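You operate a simulated robot arm through the tools that you are given. There is no shell and no other tool.

Carry out the task below with a simulated robot arm. There is one attempt and no reset: what you move stays moved.

## Task
Put the cotton pads in the pad jar and the buds in the bud jar.
Fine: Both lids go back on.
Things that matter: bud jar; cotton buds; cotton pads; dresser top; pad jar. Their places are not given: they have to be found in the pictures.

Only the result counts: the job must be done as asked and must still hold three seconds after the hand-in. Knocking over, shifting, dropping, spilling or breaking anything else fails it. Lids that push on must go on centred and level and be pressed home; caps that screw on are set level and turned clockwise until they are tight.

## Robot
A 6-joint arm with a two-finger parallel gripper, fixed in place. Base frame: the origin is at the foot of the arm, x ahead of it, y to its left, z up; the work surface is at about z = 850. Readings come in mm, degrees, newtons and seconds.
With the tool pointing down near the work surface it reaches from about 360 to 760 mm from the base axis. Its first joint turns from -66.0 to 66.0 degrees. Payload 2.45 kg.
The tool frame sits at the grasp point between the pads (the TCP): z along the fingers, y along the line on which they close. The tips reach 24 mm beyond it. Largest opening 68 mm; finger width 17, thickness 10; the body of the gripper, 40 by 70 mm, starts 41 mm behind the TCP.
Orientation is told as [roll, pitch, yaw] about the base's x, y, z axes, in that order, counted from this pose: with the fingers straight down and closing along the base's y, the tool's x points along the base's -x, its y along +y and its z along -z.

## Interface
- The arm moves only by the tool step_arm. Its argument "increments" is a list of rows, each an object (a shift or turn left out is 0, a gripper value left out holds the last) with "xyz": the shift along the tool's x, y, z in m, a list of three; "dr": the turn, a rotation vector about the tool's x, y, z in degrees, a list of three; "grip": the finger opening in m, from 0 to 0.068. In form: [{"xyz": [x, y, z], "dr": [wx, wy, wz], "grip": grip}, ...]. A call has 1 to 20 rows; each row shifts and turns the commanded pose from where the row before left it, along the tool's axes as they then stand. A row lasts 0.2 s, in which the tool goes at most 50 mm and 8.6 degrees; a call with a longer step from one row to the next is refused whole, and so is a gripper value outside its range. Where a pose cannot be reached the arm comes as near as it can. A force on the tool above 90 N (or 10 N above the force at the start of the call, whichever is more), or a blocked arm, ends the call early, and 0.2 s more pass. The fingers move at their own pace (about 108 mm/s each) and stop on an object; they squeeze with about 44 N. The grip force told is the motor's: it shows also when the fingers shut on nothing. Time passes only in rows, and 0.2 s behind the last, so rows that do not move let the fingers close. The reply holds the time, the measured pose of the TCP, the force on the tool along the base axes, the opening and the grip force, in the units named above and with some noise, with the torque about the TCP (base axes, N m) and any sound that the robot's microphone picked up.
- Cameras (640 x 400 px; columns grow to the right, rows downward): "scene" is fixed at [167.4, 417.4, 1459.7]; the picture's right is [-0.74, -0.68, 0.00], its down [-0.42, 0.45, -0.79] and it looks along [0.53, -0.58, -0.62] (base axes); focal length 256 px, centre (320, 200). "wrist" rides on the gripper at [84, 11, -75] in the tool frame; the picture's right is [-0.13, 0.99, 0.00], its down [-0.60, -0.08, -0.79] and it looks along [-0.79, -0.10, 0.61] (tool axes); focal length 251 px, centre (320, 200).
- capture(camera): a new picture of that camera. It takes no simulated time.
- probe_pixels(camera, pixels): for up to 12 pixels [column, row] of the newest picture of that camera ("zoom" is the newest enlarged one), the place [x, y, z] in the base frame of the surface seen there, good to about 2 mm. It takes no simulated time.
- enlarge(camera, box): a new picture of the part [left, top, right, bottom] of that camera's present view, enlarged. It takes no simulated time.
- close_job(): hands the job in; it is judged then, once.

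Leave the gripper open and the arm clear of the work at the hand-in unless told otherwise.

The tools are called after "Emit:" as a command line: name --argument value ..., lists and objects as JSON in quotes. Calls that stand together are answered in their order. step_arm: Moves the arm, as the interface text tells. Its arguments: {"type":"object","properties":{"increments":{"type":"array"}},"required":["increments"]} The other tools are called the same way: capture (camera) takes a picture; probe_pixels (camera, pixels) gives the place of the surface under pixels of a picture; enlarge (camera, box) takes an enlarged picture of a part of a camera's view; close_job () hands the job in.

At the start:

```text
time_s: 0.0
ee_pos: [437.4, -120.5, 1196.4]
orientation: [-0.1, 0.2, 0.1]
contact_force: [1.0, 0.3, 0.3]
moment: [-0.01, -0.03, 0.03]
grip_width: 67.9
gripper_force: 0.0
```

scene: 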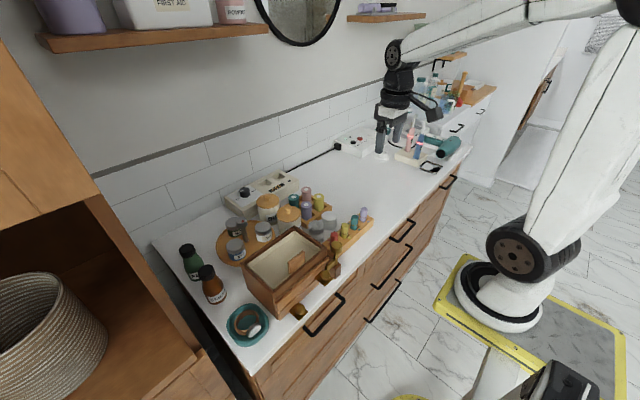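
wrist: 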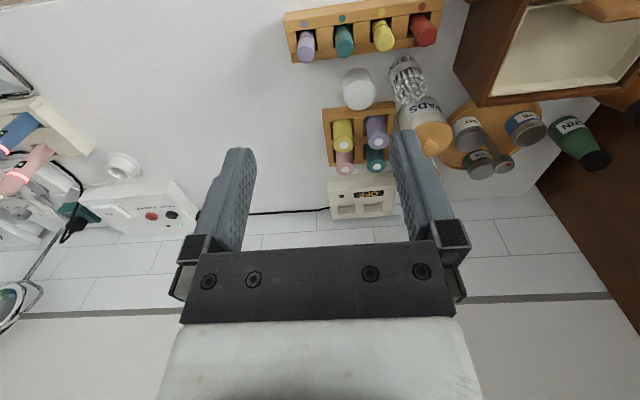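

I can see jars near scene (265-330, 190-240). I'll enlarge both views to identify the jars, the pads and the buds.

Emit:
enlarge --camera "scene" --box '[210, 160, 380, 270]'

Emit:
enlarge --camera "wrist" --box '[280, 0, 640, 220]'

Emit:
enlarge --camera "scene" --box '[160, 200, 360, 360]'

```text
3.64 times, centred on (295, 215) of scene
```

zoom: 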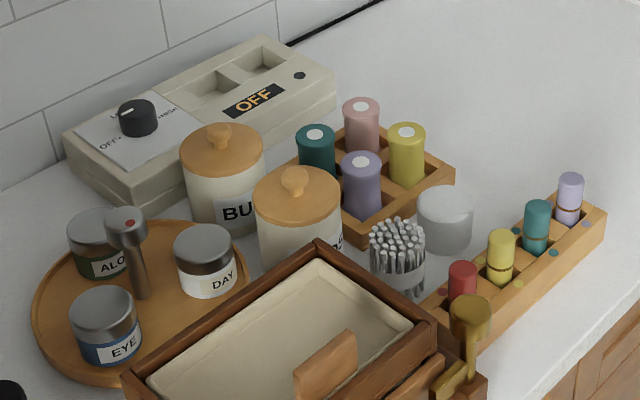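

```text
1.78 times, centred on (460, 110) of wrist
```

zoom: 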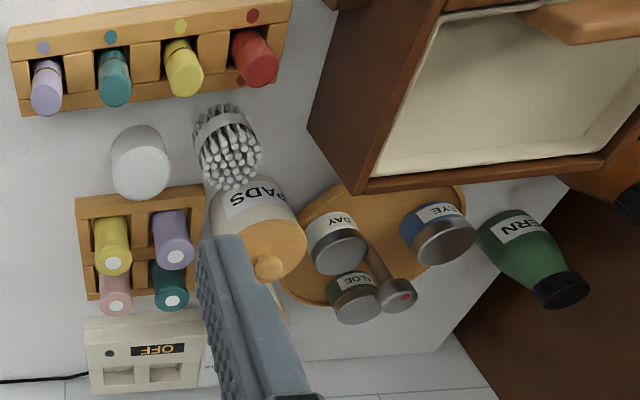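

```text
2.50 times, centred on (260, 280) of scene
```

zoom: 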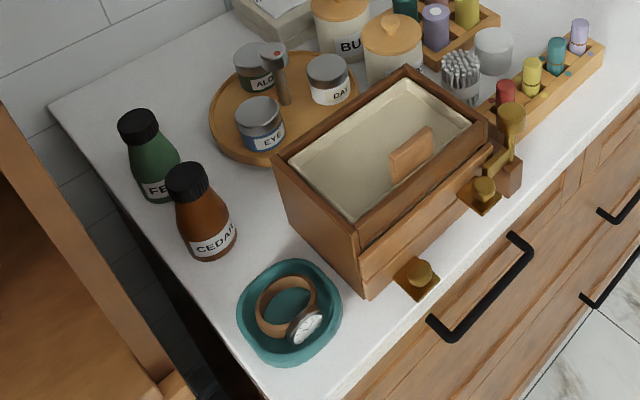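

The jars marked "BU.." and "PADS" have knobbed lids. The bud bundle is at zoom (398,255) and the white pad stack at (445,220). I'll enlarge again and probe them.

Emit:
enlarge --camera "scene" --box '[250, 180, 350, 245]'

```text
6.15 times, centred on (300, 212) of scene
```

zoom: 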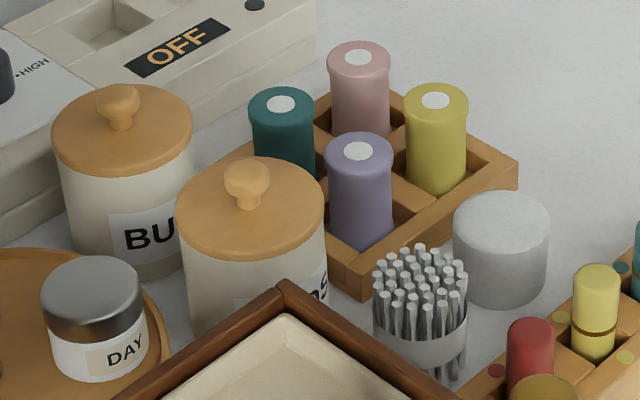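

Probing the lids, knobs, pads and buds.

Emit:
probe_pixels --camera "zoom" --pixels '[[118, 98], [60, 128], [190, 125], [125, 168], [125, 85], [246, 175], [180, 215], [322, 205], [250, 252], [502, 215], [455, 215], [547, 225]]'

Emit:
probe_pixels --camera "zoom" --pixels '[[500, 197], [495, 240], [500, 300], [420, 250], [378, 283], [462, 283], [420, 310], [420, 350], [100, 240], [250, 320], [600, 180], [418, 280]]'

```text
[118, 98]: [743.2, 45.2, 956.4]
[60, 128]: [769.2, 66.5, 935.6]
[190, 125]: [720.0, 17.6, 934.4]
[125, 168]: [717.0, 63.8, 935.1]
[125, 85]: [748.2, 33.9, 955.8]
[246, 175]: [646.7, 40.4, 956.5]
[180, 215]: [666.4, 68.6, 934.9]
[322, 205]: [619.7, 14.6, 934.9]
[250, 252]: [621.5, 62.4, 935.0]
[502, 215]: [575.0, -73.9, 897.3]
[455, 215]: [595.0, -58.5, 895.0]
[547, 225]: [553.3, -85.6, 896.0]
```

```text
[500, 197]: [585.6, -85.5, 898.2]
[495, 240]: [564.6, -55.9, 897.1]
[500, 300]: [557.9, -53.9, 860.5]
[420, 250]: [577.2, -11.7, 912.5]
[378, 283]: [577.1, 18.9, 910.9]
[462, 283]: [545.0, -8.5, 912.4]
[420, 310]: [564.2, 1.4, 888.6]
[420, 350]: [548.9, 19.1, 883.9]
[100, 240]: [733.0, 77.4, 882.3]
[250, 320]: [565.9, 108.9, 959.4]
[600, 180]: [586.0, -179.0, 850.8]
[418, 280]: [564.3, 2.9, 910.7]
```

Estimates so far: bud jar ≈(745,42), pad jar ≈(643,41), pad stack ≈(574,-71) with its top at 898, and buds ≈(563,3) with their top at 912. Next I'll move the wrist camera closer, staying high, for a better look.

Emit:
step_arm --increments '[{"xyz": [0.006, 0.024, 0.016]}, {"xyz": [0.006, 0.024, 0.016]}, {"xyz": [0.006, 0.024, 0.016]}, {"xyz": [0.006, 0.024, 0.016]}, {"xyz": [0.006, 0.024, 0.016]}, {}]'

Emit:
capture --camera "wrist"

```text
time_s: 1.4
ee_pos: [406.6, -0.4, 1117.4]
orientation: [-0.1, 0.1, 0.0]
contact_force: [-0.7, -0.6, -0.6]
moment: [-0.02, -0.02, 0.01]
grip_width: 68.1
gripper_force: 0.0
```

```text
taken
```

wrist: 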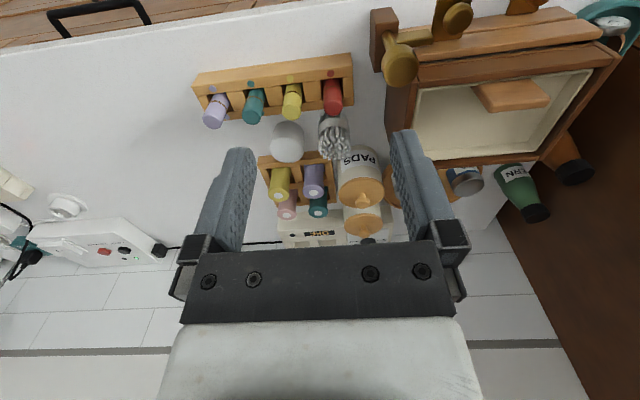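

The wrist image shows far and up at the bottom. I'll enlarge the area around the jars.

Emit:
enlarge --camera "wrist" --box '[240, 90, 400, 250]'

Emit:
enlarge --camera "wrist" --box '[180, 40, 440, 200]'

```text
2.50 times, centred on (320, 170) of wrist
```

zoom: 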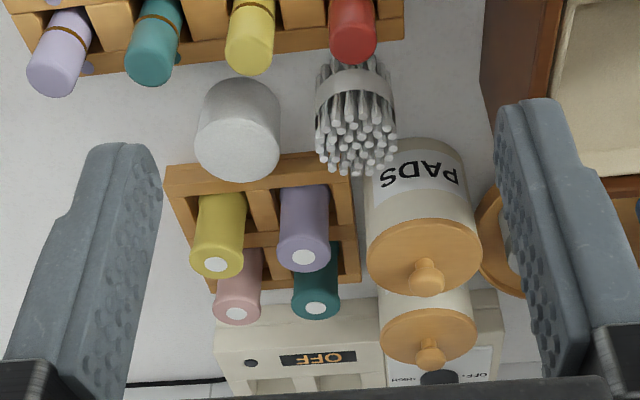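

```text
2.46 times, centred on (310, 120) of wrist
```

zoom: 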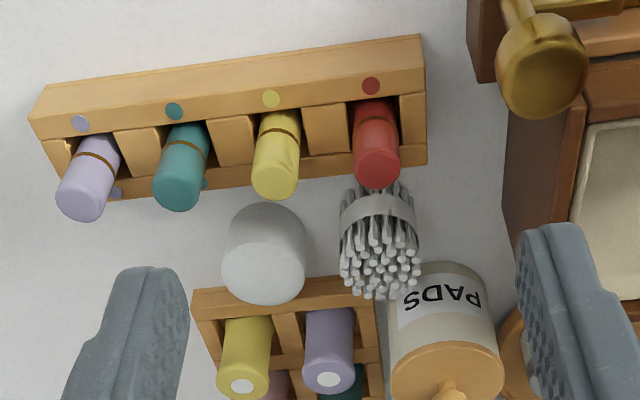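

Probing the buds, the pad stack and the clearances around them.

Emit:
probe_pixels --camera "zoom" --pixels '[[380, 265], [345, 265], [418, 262], [380, 290], [380, 208], [342, 212], [417, 210], [376, 180], [425, 160], [425, 130], [505, 215], [435, 60]]'

Emit:
probe_pixels --camera "zoom" --pixels '[[228, 275], [304, 275], [265, 297], [265, 225], [265, 262], [195, 293], [375, 280], [280, 285], [375, 140], [275, 190], [455, 265], [445, 350]]'

```text
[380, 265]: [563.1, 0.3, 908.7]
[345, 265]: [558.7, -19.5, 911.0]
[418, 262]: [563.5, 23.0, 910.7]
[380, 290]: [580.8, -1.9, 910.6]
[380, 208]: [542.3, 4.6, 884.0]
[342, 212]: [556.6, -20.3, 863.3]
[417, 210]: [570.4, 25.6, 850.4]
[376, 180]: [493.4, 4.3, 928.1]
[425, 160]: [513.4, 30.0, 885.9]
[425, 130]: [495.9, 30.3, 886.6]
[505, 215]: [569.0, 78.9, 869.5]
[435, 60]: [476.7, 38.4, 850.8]
```

```text
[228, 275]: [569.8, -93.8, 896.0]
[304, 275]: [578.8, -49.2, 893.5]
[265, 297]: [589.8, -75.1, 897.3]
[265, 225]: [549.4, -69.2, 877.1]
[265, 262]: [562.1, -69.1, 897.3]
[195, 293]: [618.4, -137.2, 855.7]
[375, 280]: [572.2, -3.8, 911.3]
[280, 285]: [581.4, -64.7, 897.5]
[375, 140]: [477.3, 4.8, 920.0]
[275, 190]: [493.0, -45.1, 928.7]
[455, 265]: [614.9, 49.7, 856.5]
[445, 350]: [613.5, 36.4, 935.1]
```

Clearances look workable. I'll move the wrist camera nearer to measure the pad jar knob precisely, going to about TCP (560,41,1060), and narrow the fingers to 45 mm.

Emit:
step_arm --increments '[{"xyz": [-0.0384, 0.0104, 0.0144], "grip": 0.045}, {"xyz": [-0.0384, 0.0104, 0.0144]}, {"xyz": [-0.0384, 0.0104, 0.0144]}, {"xyz": [-0.0384, 0.0104, 0.0144]}, {}]'

Emit:
enlarge --camera "wrist" --box '[220, 60, 440, 260]'

```text
time_s: 2.6
ee_pos: [560.4, 42.4, 1058.0]
orientation: [0.0, 0.1, 0.1]
contact_force: [0.8, 0.3, -0.4]
moment: [-0.02, 0.02, -0.01]
grip_width: 45.3
gripper_force: 0.0
```

```text
2.00 times, centred on (330, 160) of wrist
```

zoom: 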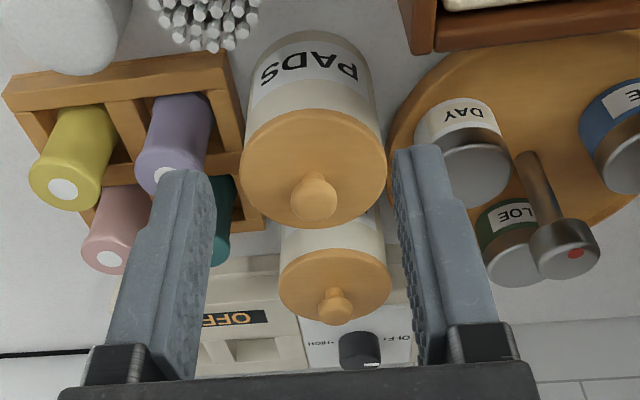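

Probing the lid edges, knob edges, rim gap and the bud lid.

Emit:
probe_pixels --camera "zoom" --pixels '[[313, 200], [293, 198], [334, 198], [313, 217], [313, 185], [244, 165], [383, 160], [315, 112], [313, 225], [313, 105], [260, 140], [365, 140]]'

Emit:
probe_pixels --camera "zoom" --pixels '[[335, 308], [335, 322], [322, 306], [350, 306], [281, 282], [389, 282], [335, 252], [335, 245], [335, 235], [313, 90], [255, 90], [375, 90]]'

```text
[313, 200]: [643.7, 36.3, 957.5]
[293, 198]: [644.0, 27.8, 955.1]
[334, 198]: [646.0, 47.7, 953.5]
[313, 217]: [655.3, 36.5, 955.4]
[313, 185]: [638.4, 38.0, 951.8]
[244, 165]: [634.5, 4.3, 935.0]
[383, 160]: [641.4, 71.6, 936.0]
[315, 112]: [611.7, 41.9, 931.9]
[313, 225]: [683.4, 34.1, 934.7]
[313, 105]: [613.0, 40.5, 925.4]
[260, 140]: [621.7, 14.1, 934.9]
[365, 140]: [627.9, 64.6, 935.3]
```

```text
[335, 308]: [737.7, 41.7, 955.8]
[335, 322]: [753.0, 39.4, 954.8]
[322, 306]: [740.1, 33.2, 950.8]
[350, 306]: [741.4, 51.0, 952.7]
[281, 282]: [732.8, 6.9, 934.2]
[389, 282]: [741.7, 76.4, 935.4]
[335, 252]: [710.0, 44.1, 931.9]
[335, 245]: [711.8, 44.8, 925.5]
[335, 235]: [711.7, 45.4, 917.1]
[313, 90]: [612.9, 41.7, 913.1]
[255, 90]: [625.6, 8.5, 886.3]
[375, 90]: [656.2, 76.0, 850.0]
```

The pad lid is centred at ≈(646,38) with radius 35 and its knob top at 957. The bud lid is at ≈(745,42). I'll move above the pad jar knob at z≈1005, then settle and check.

Emit:
step_arm --increments '[{"xyz": [-0.0283, -0.001, 0.0]}, {"xyz": [-0.0283, -0.001, 0.01]}, {"xyz": [-0.0283, -0.001, 0.02]}, {"xyz": [0, 0, 0.022]}, {}, {}]'

Emit:
capture --camera "scene"

Emit:
enlarge --camera "wrist" --box '[200, 100, 460, 260]'

```text
time_s: 4.0
ee_pos: [643.9, 38.2, 1006.9]
orientation: [0.0, 0.2, 0.1]
contact_force: [-0.8, -0.8, -0.3]
moment: [0.0, -0.05, -0.01]
grip_width: 45.0
gripper_force: 0.2
```

```text
taken
```

scene: 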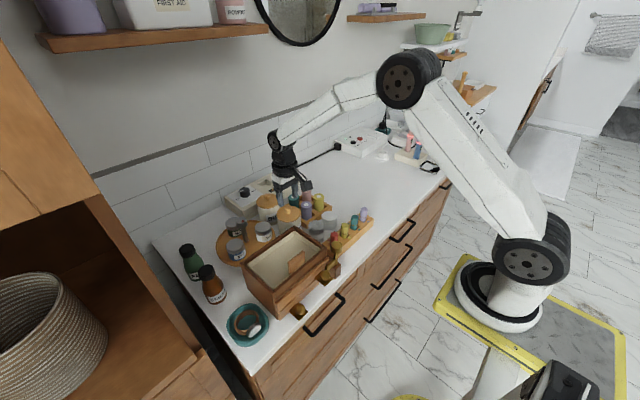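

```text
2.46 times, centred on (330, 180) of wrist
```

zoom: 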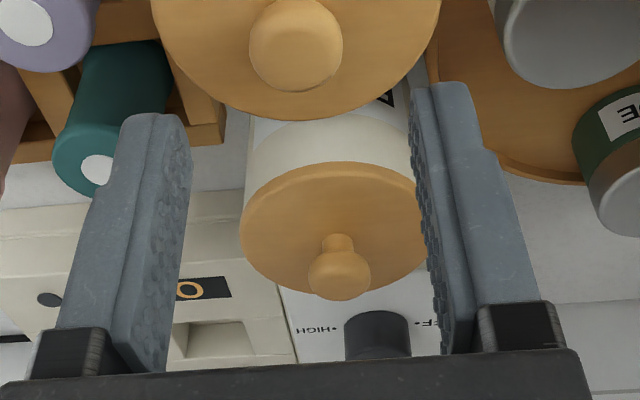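

The knob is centred between the fingers. One probe to confirm before I descend.

Emit:
probe_pixels --camera "zoom" --pixels '[[295, 30], [295, 60], [295, 85], [252, 50], [340, 50], [295, 115], [295, 105]]'

```text
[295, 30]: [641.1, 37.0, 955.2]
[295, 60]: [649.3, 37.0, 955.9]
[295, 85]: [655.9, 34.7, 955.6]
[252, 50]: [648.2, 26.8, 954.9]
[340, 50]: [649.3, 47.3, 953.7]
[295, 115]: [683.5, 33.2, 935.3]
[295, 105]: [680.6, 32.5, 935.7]
```

The knob centre is ≈(646.5,37.3). I'll descend to TCP z≈962, with the tips just above the lid, and close on the knob.

Emit:
step_arm --increments '[{"xyz": [-0.0015, -0.0005, 0.0225]}, {"xyz": [0, 0, 0.0225]}, {}, {"grip": 0.0}, {}, {}]'

```text
time_s: 5.4
ee_pos: [645.5, 38.3, 962.8]
orientation: [-0.1, 0.1, 0.0]
contact_force: [1.8, -2.0, 0.5]
moment: [-0.06, -0.06, -0.03]
grip_width: 21.1
gripper_force: 38.5
```

The knob is gripped at 21 mm. I'll lift gently by 15 mm and check.

Emit:
step_arm --increments '[{"xyz": [0, 0, -0.003]}, {"xyz": [0, 0, -0.004]}, {"xyz": [0, 0, -0.008]}, {"xyz": [0, 0, -0.015]}, {}]'

Emit:
enlarge --camera "wrist" --box '[160, 60, 480, 260]'

Emit:
enlarge --camera "scene" --box '[230, 160, 350, 240]'

```text
time_s: 6.6
ee_pos: [645.4, 37.7, 990.9]
orientation: [0.0, 0.1, 0.1]
contact_force: [-0.4, -0.9, -0.5]
moment: [-0.02, -0.01, 0.0]
grip_width: 21.2
gripper_force: 38.8
heard: snap
```

```text
2.00 times, centred on (320, 160) of wrist
```

zoom: 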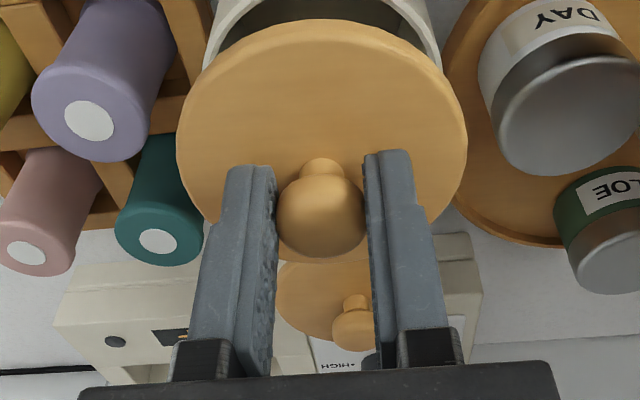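

```text
5.00 times, centred on (290, 200) of scene
```

zoom: 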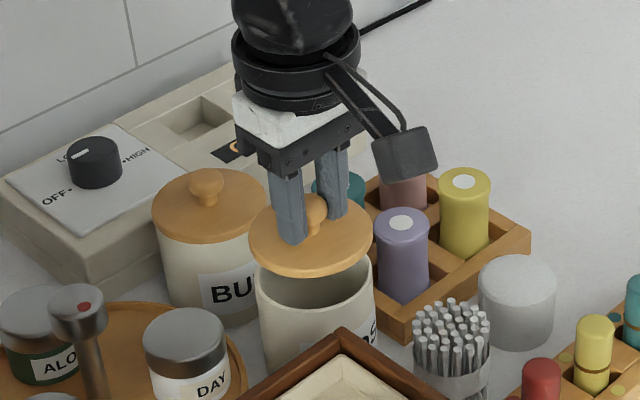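

The lid snapped off and hangs level. I'll raise it and carry it toward free dresser space near (570,-200), then look before lowering.

Emit:
step_arm --increments '[{"xyz": [0, 0, -0.04]}, {"xyz": [0.0127, -0.0396, 0]}, {"xyz": [0.0127, -0.0396, 0]}, {"xyz": [0.0127, -0.0396, 0]}, {"xyz": [0.0127, -0.0396, 0]}, {"xyz": [0.0127, -0.0396, 0]}, {"xyz": [0.0127, -0.0396, 0]}, {}, {}]'

Emit:
capture --camera "wrist"

Emit:
enlarge --camera "scene" --box '[260, 130, 460, 255]'

```text
time_s: 8.6
ee_pos: [569.3, -199.9, 1030.0]
orientation: [0.0, 0.0, 0.1]
contact_force: [-0.3, 0.5, 0.4]
moment: [-0.02, 0.0, 0.02]
grip_width: 21.2
gripper_force: 38.2
```

```text
taken
```

wrist: 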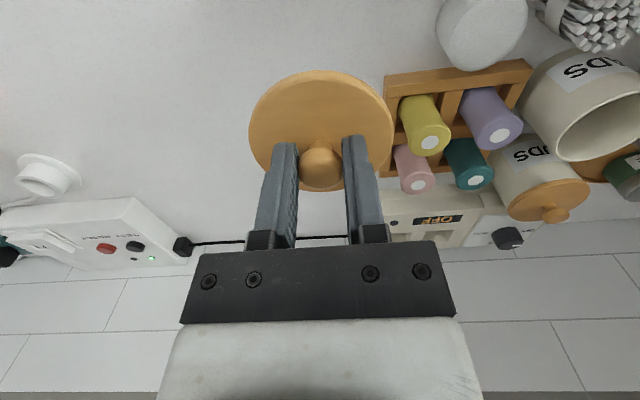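

```text
3.20 times, centred on (360, 192) of scene
```

zoom: 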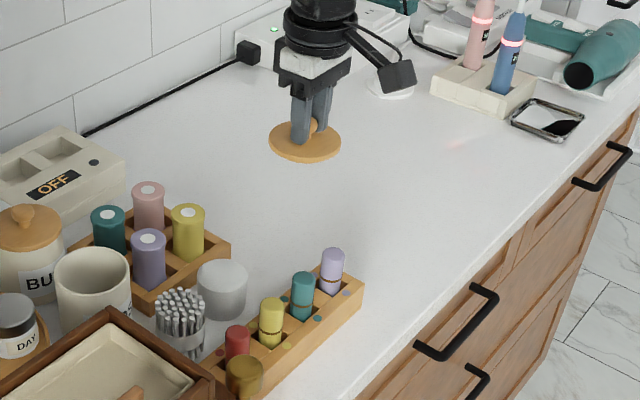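

The area beneath is clear. I'll probe the table around the lid, the lid itself and the open jar's rim.

Emit:
probe_pixels --camera "wrist" --pixels '[[320, 40], [230, 100], [380, 60], [320, 75], [250, 120], [393, 120], [320, 155], [560, 150], [527, 80], [556, 120], [590, 158], [600, 155]]'

Emit:
probe_pixels --camera "zoom" --pixels '[[57, 275], [130, 275], [93, 252], [93, 305], [93, 262], [100, 290], [62, 275], [125, 270], [80, 295], [305, 160], [305, 150], [180, 295]]'

```text
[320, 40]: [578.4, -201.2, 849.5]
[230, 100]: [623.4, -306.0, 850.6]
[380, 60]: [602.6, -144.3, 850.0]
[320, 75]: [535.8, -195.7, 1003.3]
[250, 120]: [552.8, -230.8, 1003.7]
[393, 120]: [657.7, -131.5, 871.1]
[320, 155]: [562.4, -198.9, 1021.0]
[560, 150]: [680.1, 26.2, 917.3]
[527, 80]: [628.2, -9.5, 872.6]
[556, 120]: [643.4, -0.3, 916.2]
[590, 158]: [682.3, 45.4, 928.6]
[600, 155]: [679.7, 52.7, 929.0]
```

```text
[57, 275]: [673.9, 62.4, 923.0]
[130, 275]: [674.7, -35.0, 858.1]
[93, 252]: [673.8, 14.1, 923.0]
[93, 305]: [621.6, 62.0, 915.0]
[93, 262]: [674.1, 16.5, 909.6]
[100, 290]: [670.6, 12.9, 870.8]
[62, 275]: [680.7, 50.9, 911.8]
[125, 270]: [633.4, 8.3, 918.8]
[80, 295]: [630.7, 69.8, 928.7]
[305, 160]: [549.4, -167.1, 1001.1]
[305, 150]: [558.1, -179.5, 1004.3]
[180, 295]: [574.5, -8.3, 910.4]
```

The rim is at z≈928.5 and the lid plate sits about 27–34 mm below the TCP. I'll descend to TCP z≈900, then creep down.

Emit:
step_arm --increments '[{"xyz": [0, 0, 0.035]}, {"xyz": [0, 0, 0.035]}, {"xyz": [0, 0, 0.035]}, {"xyz": [0, 0, 0.025]}, {}, {}]'

Emit:
enlarge --camera "scene" --box '[310, 150, 410, 212]'

```text
time_s: 10.0
ee_pos: [569.8, -198.7, 900.4]
orientation: [0.0, 0.1, 0.1]
contact_force: [-1.2, 0.6, -0.8]
moment: [0.03, 0.0, 0.0]
grip_width: 21.8
gripper_force: 38.3
```

```text
6.40 times, centred on (360, 181) of scene
```

zoom: 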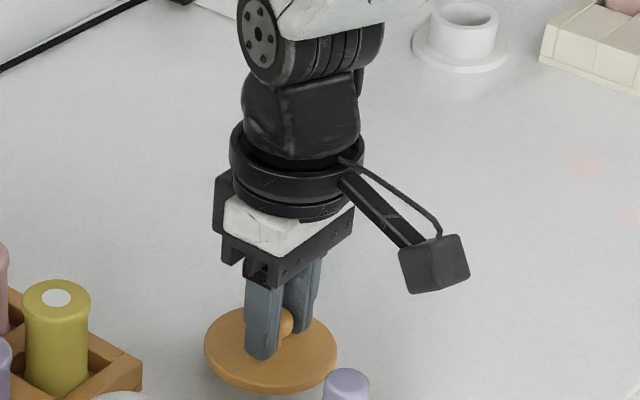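

Creeping down in 1.5 mm steps until contact shows.

Emit:
step_arm --increments '[{"xyz": [0, 0, 0.0015]}, {"xyz": [0, 0, 0.0015]}, {"xyz": [0, 0, 0.0015]}, {"xyz": [0, 0, 0.0015]}, {}]'

```text
time_s: 11.2
ee_pos: [570.4, -200.7, 895.4]
orientation: [0.0, 0.0, 0.1]
contact_force: [-0.2, -0.1, -0.5]
moment: [0.0, -0.01, 0.02]
grip_width: 21.1
gripper_force: 38.5
```

Emit:
step_arm --increments '[{"xyz": [0, 0, 0.001]}, {"xyz": [0, 0, 0.001]}, {"xyz": [0, 0, 0.001]}, {}]'

```text
time_s: 12.2
ee_pos: [569.4, -199.9, 892.6]
orientation: [0.0, 0.1, 0.2]
contact_force: [0.1, -0.7, 0.4]
moment: [0.01, 0.0, 0.01]
grip_width: 21.7
gripper_force: 38.2
```

No contact at 892 yet, so I continue in 1 mm steps.

Emit:
step_arm --increments '[{"xyz": [0, 0, 0.001]}, {"xyz": [0, 0, 0.001]}, {"xyz": [0, 0, 0.001]}, {}]'

```text
time_s: 13.2
ee_pos: [569.4, -199.9, 889.3]
orientation: [-0.1, 0.2, 0.1]
contact_force: [-1.0, 0.0, 2.4]
moment: [-0.01, -0.02, -0.01]
grip_width: 21.4
gripper_force: 38.7
```

Emit:
step_arm --increments '[{"xyz": [0, 0, 0.0007]}, {}]'

```text
time_s: 13.8
ee_pos: [569.4, -198.8, 889.0]
orientation: [0.0, 0.0, 0.1]
contact_force: [-5.6, 1.3, 14.2]
moment: [0.04, 0.17, 0.02]
grip_width: 21.3
gripper_force: 38.7
```

Contact is at TCP ≈889.5. I'll release and rise straight up.

Emit:
step_arm --increments '[{"xyz": [0, 0, -0.0007], "grip": 0.03}, {"grip": 0.045}, {}, {"xyz": [0, 0, -0.03]}, {"xyz": [0, 0, -0.04]}, {"xyz": [0, 0, -0.05]}, {}]'

Emit:
capture --camera "wrist"

```text
time_s: 15.4
ee_pos: [568.4, -198.9, 1011.6]
orientation: [0.0, 0.1, 0.1]
contact_force: [0.9, -0.5, 0.0]
moment: [0.01, -0.01, 0.01]
grip_width: 44.8
gripper_force: 0.0
```

```text
taken
```

wrist: 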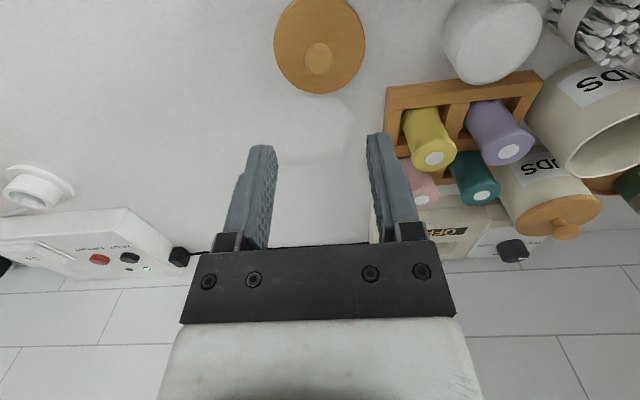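

The lid rests well on the dresser. Next I'll view the pad stack from the wrist camera, moving to TCP ≈(490,-71,1030).

Emit:
step_arm --increments '[{"xyz": [0.02, 0.032, -0.005], "grip": 0.068}, {"xyz": [0.02, 0.032, -0.005]}, {"xyz": [0.02, 0.032, -0.005]}, {"xyz": [0.02, 0.032, -0.005]}, {}, {}]'

Emit:
enlarge --camera "wrist" --box '[200, 60, 460, 260]'

```text
time_s: 16.8
ee_pos: [491.6, -71.8, 1032.0]
orientation: [-0.1, 0.1, 0.1]
contact_force: [-0.6, 0.0, -0.5]
moment: [-0.01, -0.01, -0.01]
grip_width: 68.1
gripper_force: 0.1
```

```text
2.00 times, centred on (330, 160) of wrist
```

zoom: 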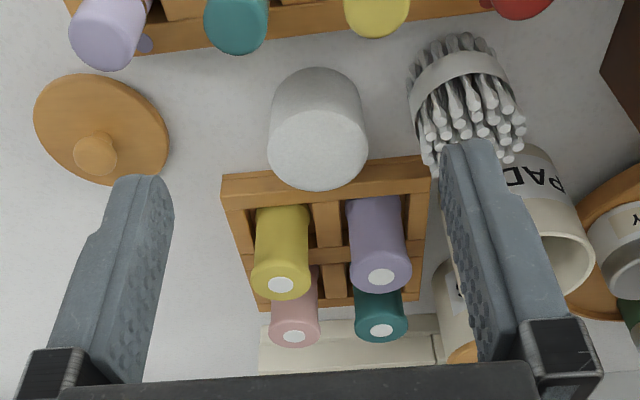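

Probing the pad stack edges, the spool tray and the open jar.

Emit:
probe_pixels --camera "zoom" --pixels '[[318, 150], [272, 145], [364, 150], [318, 186], [318, 116], [318, 80], [270, 120], [362, 120], [230, 185], [425, 165], [318, 192], [280, 284]]'

Emit:
probe_pixels --camera "zoom" --pixels '[[380, 278], [470, 160], [432, 150], [523, 140], [490, 158], [545, 240], [590, 240], [575, 292], [465, 90], [240, 45], [375, 30], [410, 80]]'

```text
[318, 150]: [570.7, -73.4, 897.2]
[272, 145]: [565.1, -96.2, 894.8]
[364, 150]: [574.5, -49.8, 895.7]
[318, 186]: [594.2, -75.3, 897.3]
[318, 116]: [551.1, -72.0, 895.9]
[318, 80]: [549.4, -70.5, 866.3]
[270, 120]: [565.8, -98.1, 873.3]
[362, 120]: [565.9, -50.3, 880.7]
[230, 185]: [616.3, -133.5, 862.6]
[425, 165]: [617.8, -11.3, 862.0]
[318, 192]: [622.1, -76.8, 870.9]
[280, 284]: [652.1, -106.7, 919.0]
```

```text
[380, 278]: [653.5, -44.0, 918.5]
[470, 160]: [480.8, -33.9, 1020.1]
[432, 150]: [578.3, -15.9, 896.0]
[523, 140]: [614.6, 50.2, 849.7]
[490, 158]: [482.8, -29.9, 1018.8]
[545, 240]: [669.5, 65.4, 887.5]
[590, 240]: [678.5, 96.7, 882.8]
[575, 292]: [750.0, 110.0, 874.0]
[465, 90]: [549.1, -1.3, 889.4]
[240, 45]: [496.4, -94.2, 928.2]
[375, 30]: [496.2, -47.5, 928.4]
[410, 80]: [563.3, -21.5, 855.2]
```

The pad stack is centred at ≈(572.5,-73), about 48 mm across, with its top at 897. I'll move above it and descend to z≈940 first to check alignment.

Emit:
step_arm --increments '[{"xyz": [-0.027, -0.0005, 0]}, {"xyz": [-0.027, -0.0005, 0]}, {"xyz": [-0.027, 0, 0.01]}, {"xyz": [0, 0, 0.04]}, {"xyz": [0, 0, 0.035]}, {}, {}]'

Emit:
capture --camera "wrist"

Emit:
enlarge --camera "scene" --box '[280, 160, 380, 240]'

```text
time_s: 18.4
ee_pos: [570.7, -73.3, 946.9]
orientation: [0.0, 0.1, 0.1]
contact_force: [0.0, 0.2, -0.5]
moment: [-0.02, -0.01, 0.01]
grip_width: 67.9
gripper_force: 0.0
```

```text
taken
```

wrist: 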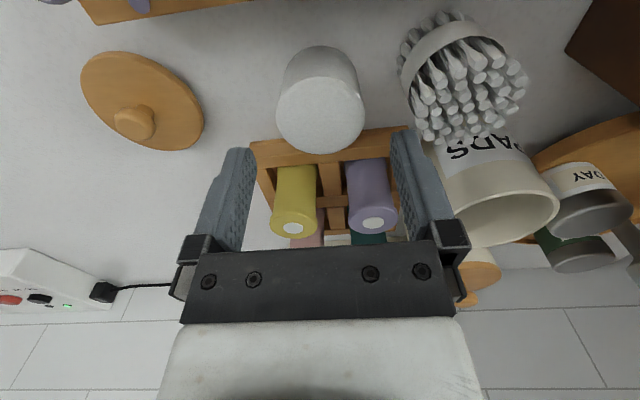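

```text
5.00 times, centred on (330, 200) of scene
```

zoom: 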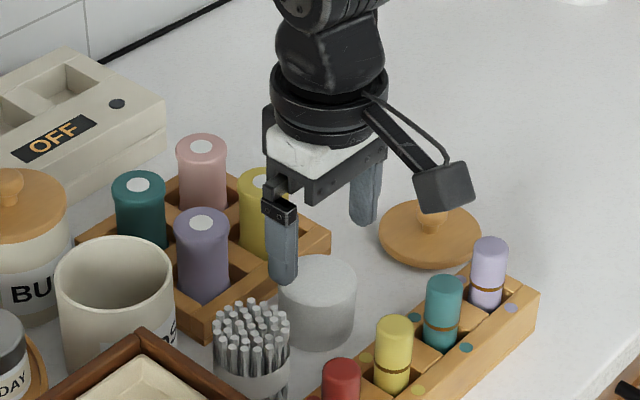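

Aligned: the stack sits between the fingers and the buds are clear. I'll descend so the tips overlap the top 12 mm (TCP z≈909) and close.

Emit:
step_arm --increments '[{"xyz": [-0.0015, 0, 0.019]}, {"xyz": [0, 0, 0.019]}, {}, {"grip": 0.0}, {}, {}, {}]'

Emit:
enlarge --camera "scene" --box '[280, 160, 380, 240]'

```text
time_s: 20.0
ee_pos: [572.3, -72.4, 908.2]
orientation: [0.0, 0.1, 0.1]
contact_force: [-0.2, 0.6, -0.1]
moment: [0.06, -0.01, 0.04]
grip_width: 48.7
gripper_force: 43.4
```

```text
5.00 times, centred on (330, 200) of scene
```

zoom: 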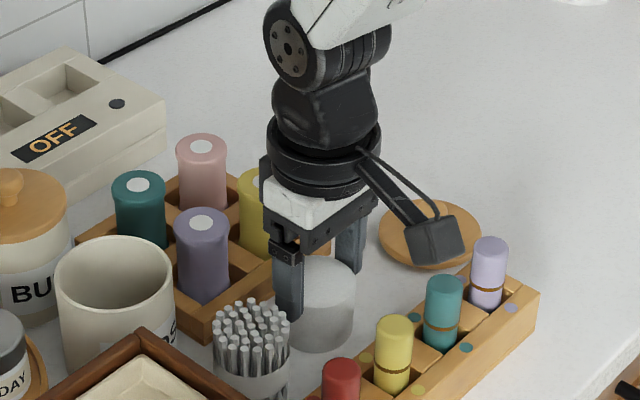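

The stack is gripped at 48.7 mm. I'll lift it to TCP z≈1020 and check that it's held.

Emit:
step_arm --increments '[{"xyz": [0, 0, -0.01]}, {"xyz": [0, 0, -0.02]}, {"xyz": [0, 0, -0.03]}, {"xyz": [0, 0, -0.03]}, {"xyz": [0, 0, -0.022]}, {}]'

Emit:
capture --camera "wrist"

```text
time_s: 21.4
ee_pos: [572.5, -71.9, 1018.1]
orientation: [0.0, 0.1, 0.2]
contact_force: [-0.5, -0.3, 0.4]
moment: [0.02, 0.03, -0.01]
grip_width: 48.6
gripper_force: 44.3
```

```text
taken
```

wrist: 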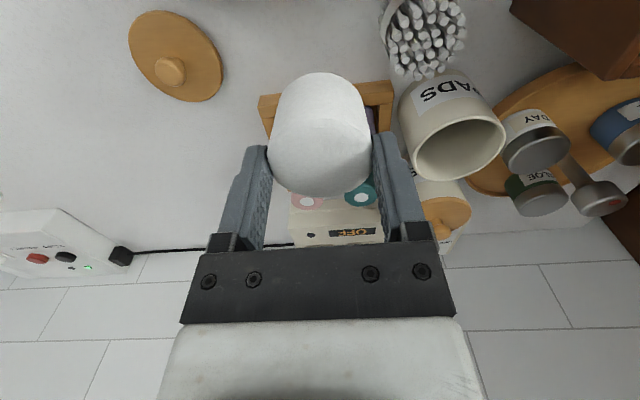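

It is held. I'll enlarge and probe the jar's rim to find its centre.

Emit:
enlarge --camera "wrist" --box '[380, 60, 540, 200]'

```text
2.86 times, centred on (460, 130) of wrist
```

zoom: 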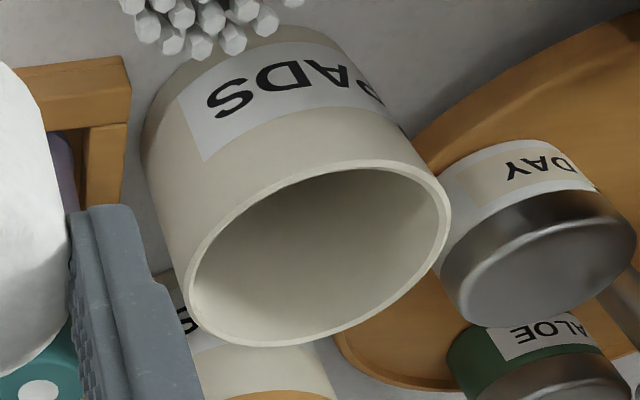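

Emit:
probe_pixels --camera "zoom" --pixels '[[310, 175], [350, 165], [190, 285], [447, 210], [300, 342], [210, 330], [400, 295], [245, 205], [435, 185], [193, 310], [320, 260], [380, 230]]'

```text
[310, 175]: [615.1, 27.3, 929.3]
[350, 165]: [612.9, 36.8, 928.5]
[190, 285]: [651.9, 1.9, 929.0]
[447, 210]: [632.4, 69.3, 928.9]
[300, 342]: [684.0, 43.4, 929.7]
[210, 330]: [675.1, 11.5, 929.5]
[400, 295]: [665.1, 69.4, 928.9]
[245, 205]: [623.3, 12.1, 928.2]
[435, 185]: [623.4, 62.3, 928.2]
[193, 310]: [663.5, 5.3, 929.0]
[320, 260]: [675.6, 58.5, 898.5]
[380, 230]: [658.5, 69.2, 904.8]
```

The jar rim centre is ≈(648,37.2), outer R≈35.5, z≈929. I'll carry the stack over the jar and check alignment.

Emit:
step_arm --increments '[{"xyz": [-0.01875, 0.0273, 0]}, {"xyz": [-0.01875, 0.0273, 0]}, {"xyz": [-0.01875, 0.0273, 0]}, {"xyz": [-0.01875, 0.0273, 0]}, {}, {}]'

Emit:
enlarge --camera "wrist" --box '[200, 40, 460, 240]'

Emit:
enlarge --camera "scene" --box '[240, 150, 340, 230]'

```text
time_s: 22.8
ee_pos: [645.3, 38.4, 1014.9]
orientation: [0.0, 0.1, 0.0]
contact_force: [0.0, 0.1, -0.1]
moment: [-0.02, 0.03, 0.0]
grip_width: 49.0
gripper_force: 43.6
```

```text
2.00 times, centred on (330, 140) of wrist
```

zoom: 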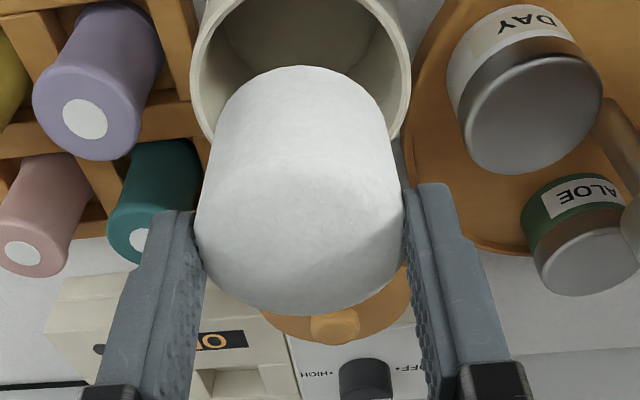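

```text
5.00 times, centred on (290, 190) of scene
```

zoom: 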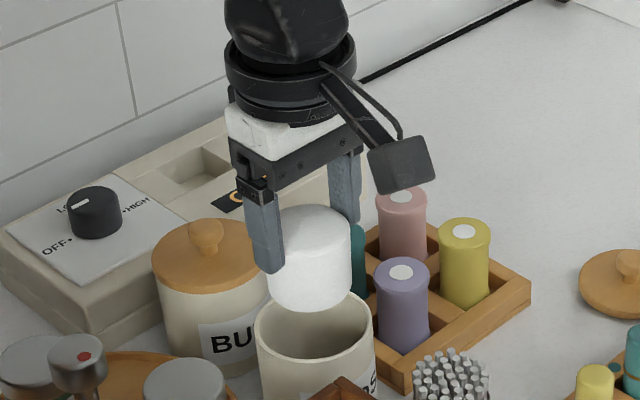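

Aligned over the jar. I'll lower until the finger tips are just above the rim (TCP≈957), watching force.

Emit:
step_arm --increments '[{"xyz": [-0.0015, -0.0005, 0.02]}, {"xyz": [0, 0, 0.015]}, {"xyz": [0, 0, 0.012]}, {"xyz": [0, 0, 0.01]}, {}, {}]'

Emit:
enlarge --camera "scene" --box '[240, 150, 340, 230]'

Emit:
enlarge --camera "wrist" --box '[200, 0, 460, 240]'

```text
time_s: 24.2
ee_pos: [647.1, 36.5, 960.6]
orientation: [0.0, 0.1, 0.1]
contact_force: [-0.2, 0.5, -0.3]
moment: [0.01, 0.03, 0.02]
grip_width: 48.8
gripper_force: 43.8
```

```text
5.00 times, centred on (290, 190) of scene
```

zoom: 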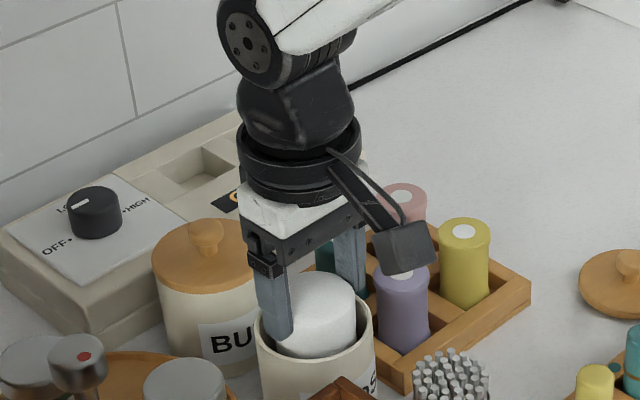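

```text
1.67 times, centred on (330, 120) of wrist
```

zoom: 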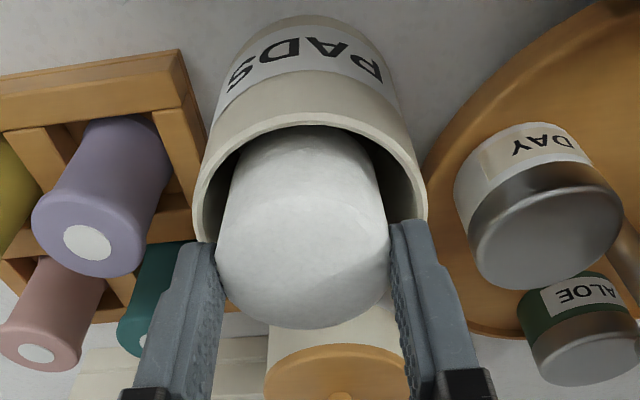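

The stack is inside the mouth and centred. I'll lower another 4 mm and release, letting it slide down into the jar.

Emit:
step_arm --increments '[{"xyz": [0, 0, 0.0035]}, {}, {"grip": 0.058}, {}, {}, {"xyz": [0, 0, -0.03]}, {"xyz": [0, 0, -0.04]}, {}]'

Emit:
enlarge --camera "wrist" --box '[200, 0, 460, 240]'

Emit:
enlarge --camera "scene" --box '[240, 150, 340, 230]'

```text
time_s: 26.0
ee_pos: [647.2, 35.1, 1026.5]
orientation: [-0.1, 0.2, 0.1]
contact_force: [-0.3, 0.0, -0.7]
moment: [0.0, 0.03, -0.01]
grip_width: 57.9
gripper_force: 0.1
```

```text
1.67 times, centred on (330, 120) of wrist
```

zoom: 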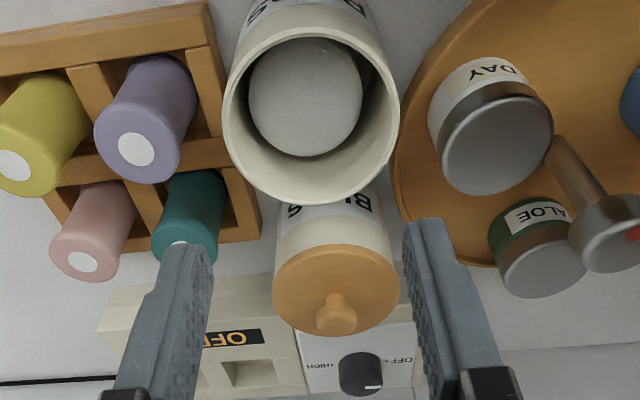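

```text
5.00 times, centred on (290, 190) of scene
```

zoom: 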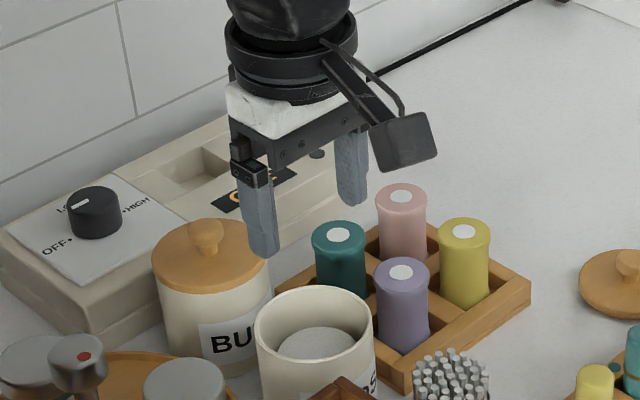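

The pads dropped inside. I'll probe the pad top height and level, plus the rim, to confirm the jar hasn't moved.

Emit:
enlarge --camera "wrist" --box '[250, 0, 400, 130]'

```text
3.08 times, centred on (325, 65) of wrist
```

zoom: 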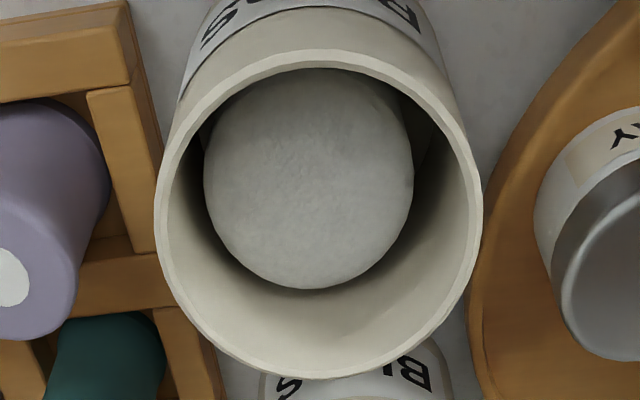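

Emit:
probe_pixels --camera "zoom" --pixels '[[300, 90], [300, 270], [225, 180], [400, 180], [310, 180], [312, 54], [320, 376], [160, 200], [478, 200], [195, 100], [440, 100], [200, 310]]'

```text
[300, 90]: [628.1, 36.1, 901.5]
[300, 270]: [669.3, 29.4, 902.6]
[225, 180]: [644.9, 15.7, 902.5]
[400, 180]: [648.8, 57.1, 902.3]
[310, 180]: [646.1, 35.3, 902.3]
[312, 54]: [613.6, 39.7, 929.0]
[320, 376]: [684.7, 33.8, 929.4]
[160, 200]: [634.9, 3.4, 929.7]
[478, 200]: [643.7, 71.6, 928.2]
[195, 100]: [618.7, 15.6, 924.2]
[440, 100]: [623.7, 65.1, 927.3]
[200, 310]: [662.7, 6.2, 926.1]
```

The pads sit flat (top 902.3, well below the lid plug) and the jar hasn't moved. I'll go back over the resting lid using the exact reverse of my command sums, stopping 50 mm above.

Emit:
step_arm --increments '[{"xyz": [0.01317, -0.03928, 0], "grip": 0.045}, {"xyz": [0.01317, -0.03928, 0]}, {"xyz": [0.01317, -0.03928, 0]}, {"xyz": [0.01317, -0.03928, 0]}, {"xyz": [0.01317, -0.03928, 0]}, {"xyz": [0.01315, -0.0393, 0]}, {"xyz": [0, 0, 0.045]}, {"xyz": [0, 0, 0.0442]}, {}, {}]'

Emit:
enlarge --camera "wrist" --box '[200, 40, 440, 240]'

```text
time_s: 28.2
ee_pos: [569.7, -198.5, 942.0]
orientation: [0.0, 0.1, 0.1]
contact_force: [-0.2, -0.1, -0.4]
moment: [0.0, -0.02, 0.03]
grip_width: 44.9
gripper_force: 0.0
```

```text
2.00 times, centred on (320, 140) of wrist
```

zoom: 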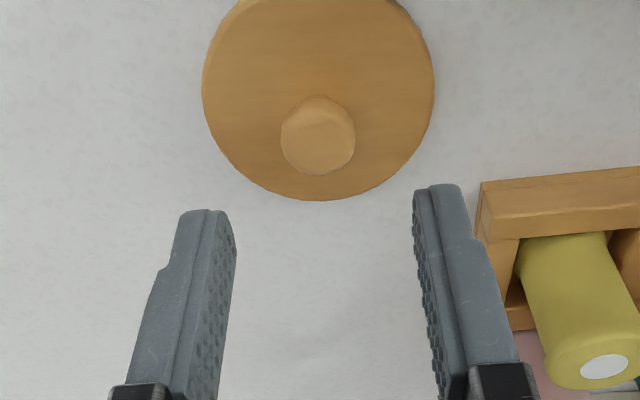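

Well aligned. I'll descend the last 50 mm and close on the knob.

Emit:
step_arm --increments '[{"xyz": [0, 0, 0.025]}, {"xyz": [0, 0, 0.0245]}, {}, {"grip": 0.0}, {}, {}]'

```text
time_s: 29.6
ee_pos: [570.1, -197.9, 890.5]
orientation: [0.0, 0.0, 0.1]
contact_force: [0.3, 0.5, 0.6]
moment: [0.0, -0.01, 0.04]
grip_width: 21.2
gripper_force: 38.1
```

The lid is regripped. I'll lift it and carry it back over the pad jar by the exact reverse path.

Emit:
step_arm --increments '[{"xyz": [0, 0, -0.0422]}, {"xyz": [0, 0, -0.05]}, {"xyz": [0, 0, -0.05]}, {"xyz": [-0.0127, 0.0396, 0]}, {"xyz": [-0.0127, 0.0396, 0]}, {"xyz": [-0.0127, 0.0396, 0]}, {"xyz": [-0.0127, 0.0396, 0]}, {"xyz": [-0.0127, 0.0396, 0]}, {"xyz": [-0.0127, 0.0396, 0]}, {"xyz": [0, 0, 0.03]}, {}, {}]'

Emit:
enlarge --camera "wrist" --box '[160, 0, 480, 260]'

Emit:
enlarge --camera "scene" --box '[240, 150, 340, 230]'

```text
time_s: 32.2
ee_pos: [643.6, 38.6, 1002.2]
orientation: [0.0, 0.2, 0.1]
contact_force: [0.4, 0.7, -0.8]
moment: [-0.02, -0.02, -0.03]
grip_width: 21.2
gripper_force: 38.4
```

```text
1.54 times, centred on (320, 130) of wrist
```

zoom: 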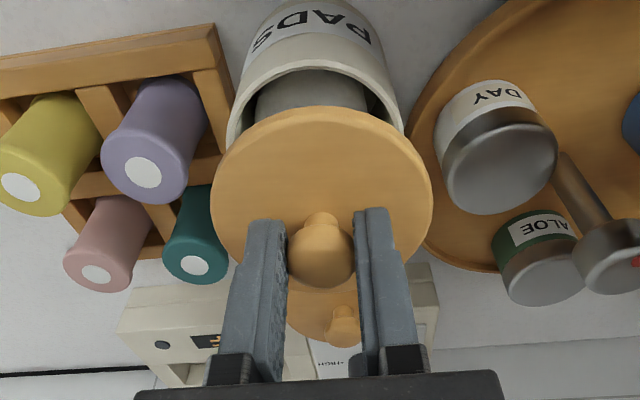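

```text
5.00 times, centred on (290, 190) of scene
```

zoom: 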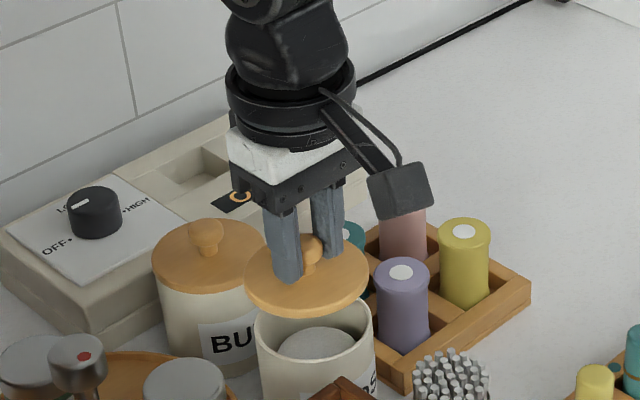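

I'll probe the lid edge positions against the jar centre (648.5,37.3).

Emit:
enlarge --camera "wrist" --box '[220, 30, 420, 190]'

```text
2.50 times, centred on (320, 110) of wrist
```

zoom: 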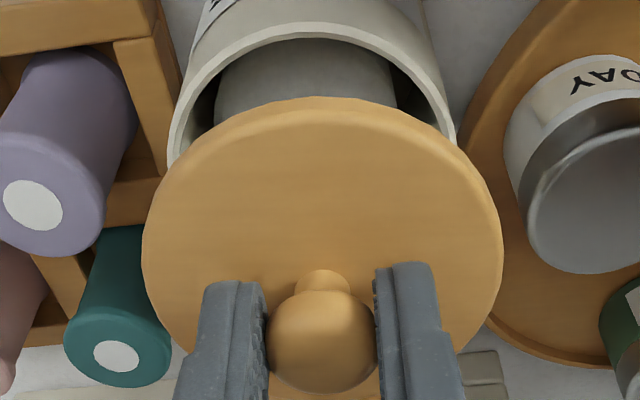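

Emit:
probe_pixels --camera "zoom" --pixels '[[147, 235], [498, 235], [155, 200], [487, 200], [320, 103], [200, 140], [445, 140], [150, 285], [495, 285], [165, 320], [480, 320], [320, 25]]'

```text
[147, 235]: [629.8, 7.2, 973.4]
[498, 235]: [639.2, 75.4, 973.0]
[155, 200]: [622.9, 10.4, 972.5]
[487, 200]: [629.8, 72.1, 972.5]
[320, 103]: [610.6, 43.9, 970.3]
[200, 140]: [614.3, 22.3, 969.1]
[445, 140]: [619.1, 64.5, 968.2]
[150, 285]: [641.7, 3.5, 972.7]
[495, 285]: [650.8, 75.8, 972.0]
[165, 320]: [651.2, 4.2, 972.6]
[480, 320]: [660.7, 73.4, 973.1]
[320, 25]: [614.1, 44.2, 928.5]
```

The lid looks about 2 mm too near (-x) and 2 mm too far in +y relative to the jar. I'll correct by (+1.5,-1.5) mm and lower to about 9 mm above seating for a finer comparison.

Emit:
step_arm --increments '[{"xyz": [-0.0015, -0.0015, 0.015]}, {"xyz": [0, 0, 0.015]}, {}, {}]'

Emit:
enlarge --camera "wrist" --box '[220, 30, 420, 190]'

Emit:
enlarge --camera "scene" --box '[270, 180, 320, 220]'

```text
time_s: 33.2
ee_pos: [646.1, 37.8, 970.7]
orientation: [0.0, 0.1, 0.1]
contact_force: [0.7, 0.3, -1.1]
moment: [-0.01, 0.0, -0.01]
grip_width: 21.0
gripper_force: 38.3
```

```text
2.50 times, centred on (320, 110) of wrist
```

zoom: 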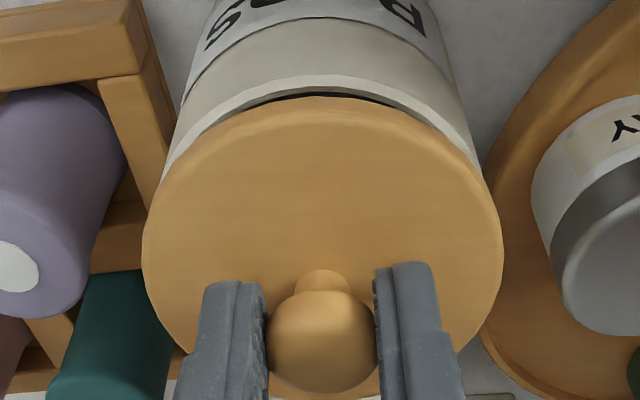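

```text
10.00 times, centred on (295, 200) of scene
```

zoom: 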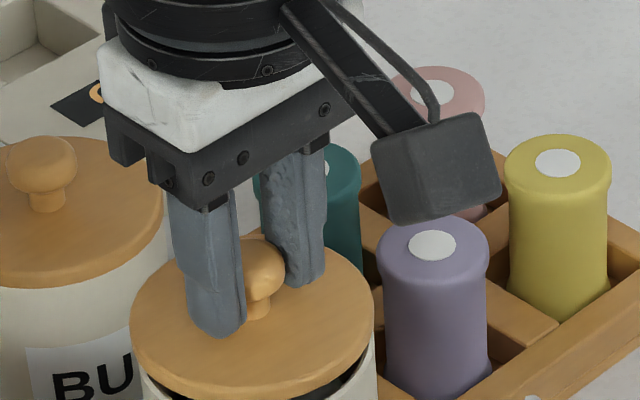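

Close now. I'll look at the jar edges relative to the lid in the scene view, and probe.

Emit:
enlarge --camera "scene" --box '[270, 195, 320, 235]'

Emit:
probe_pixels --camera "wrist" --pixels '[[320, 40]]'

```text
10.00 times, centred on (295, 215) of scene
```

zoom: 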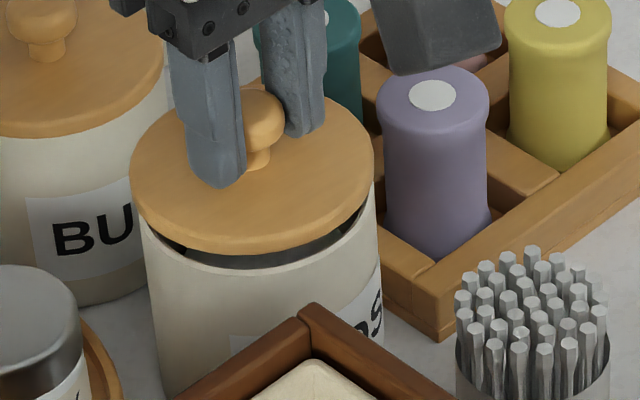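

```text
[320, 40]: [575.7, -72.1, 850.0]
```

Emit:
enlarge --camera "wrist" --box '[220, 30, 420, 190]'

Emit:
probe_pixels --camera "zoom" --pixels '[[320, 82], [250, 95], [400, 95], [210, 120], [440, 118], [180, 150], [465, 140], [320, 103], [145, 235], [500, 235], [150, 285], [495, 285]]'

```text
2.50 times, centred on (320, 110) of wrist
```

zoom: 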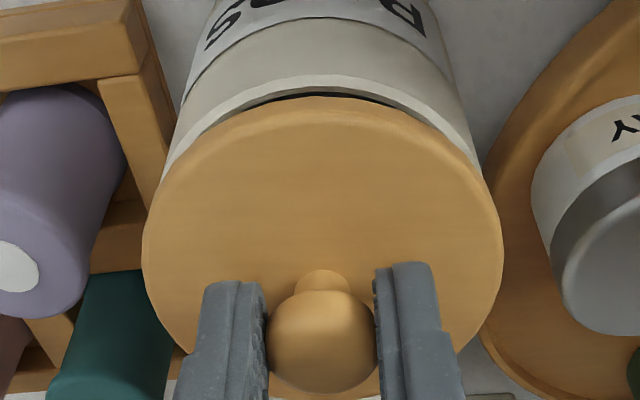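

```text
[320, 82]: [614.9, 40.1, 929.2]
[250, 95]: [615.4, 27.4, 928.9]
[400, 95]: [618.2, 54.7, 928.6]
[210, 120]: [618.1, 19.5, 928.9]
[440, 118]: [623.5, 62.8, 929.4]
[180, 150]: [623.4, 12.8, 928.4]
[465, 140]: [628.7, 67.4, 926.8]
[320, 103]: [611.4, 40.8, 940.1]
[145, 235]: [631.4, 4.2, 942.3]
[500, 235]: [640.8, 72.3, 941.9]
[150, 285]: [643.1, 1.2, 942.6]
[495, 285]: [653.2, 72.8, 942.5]
```

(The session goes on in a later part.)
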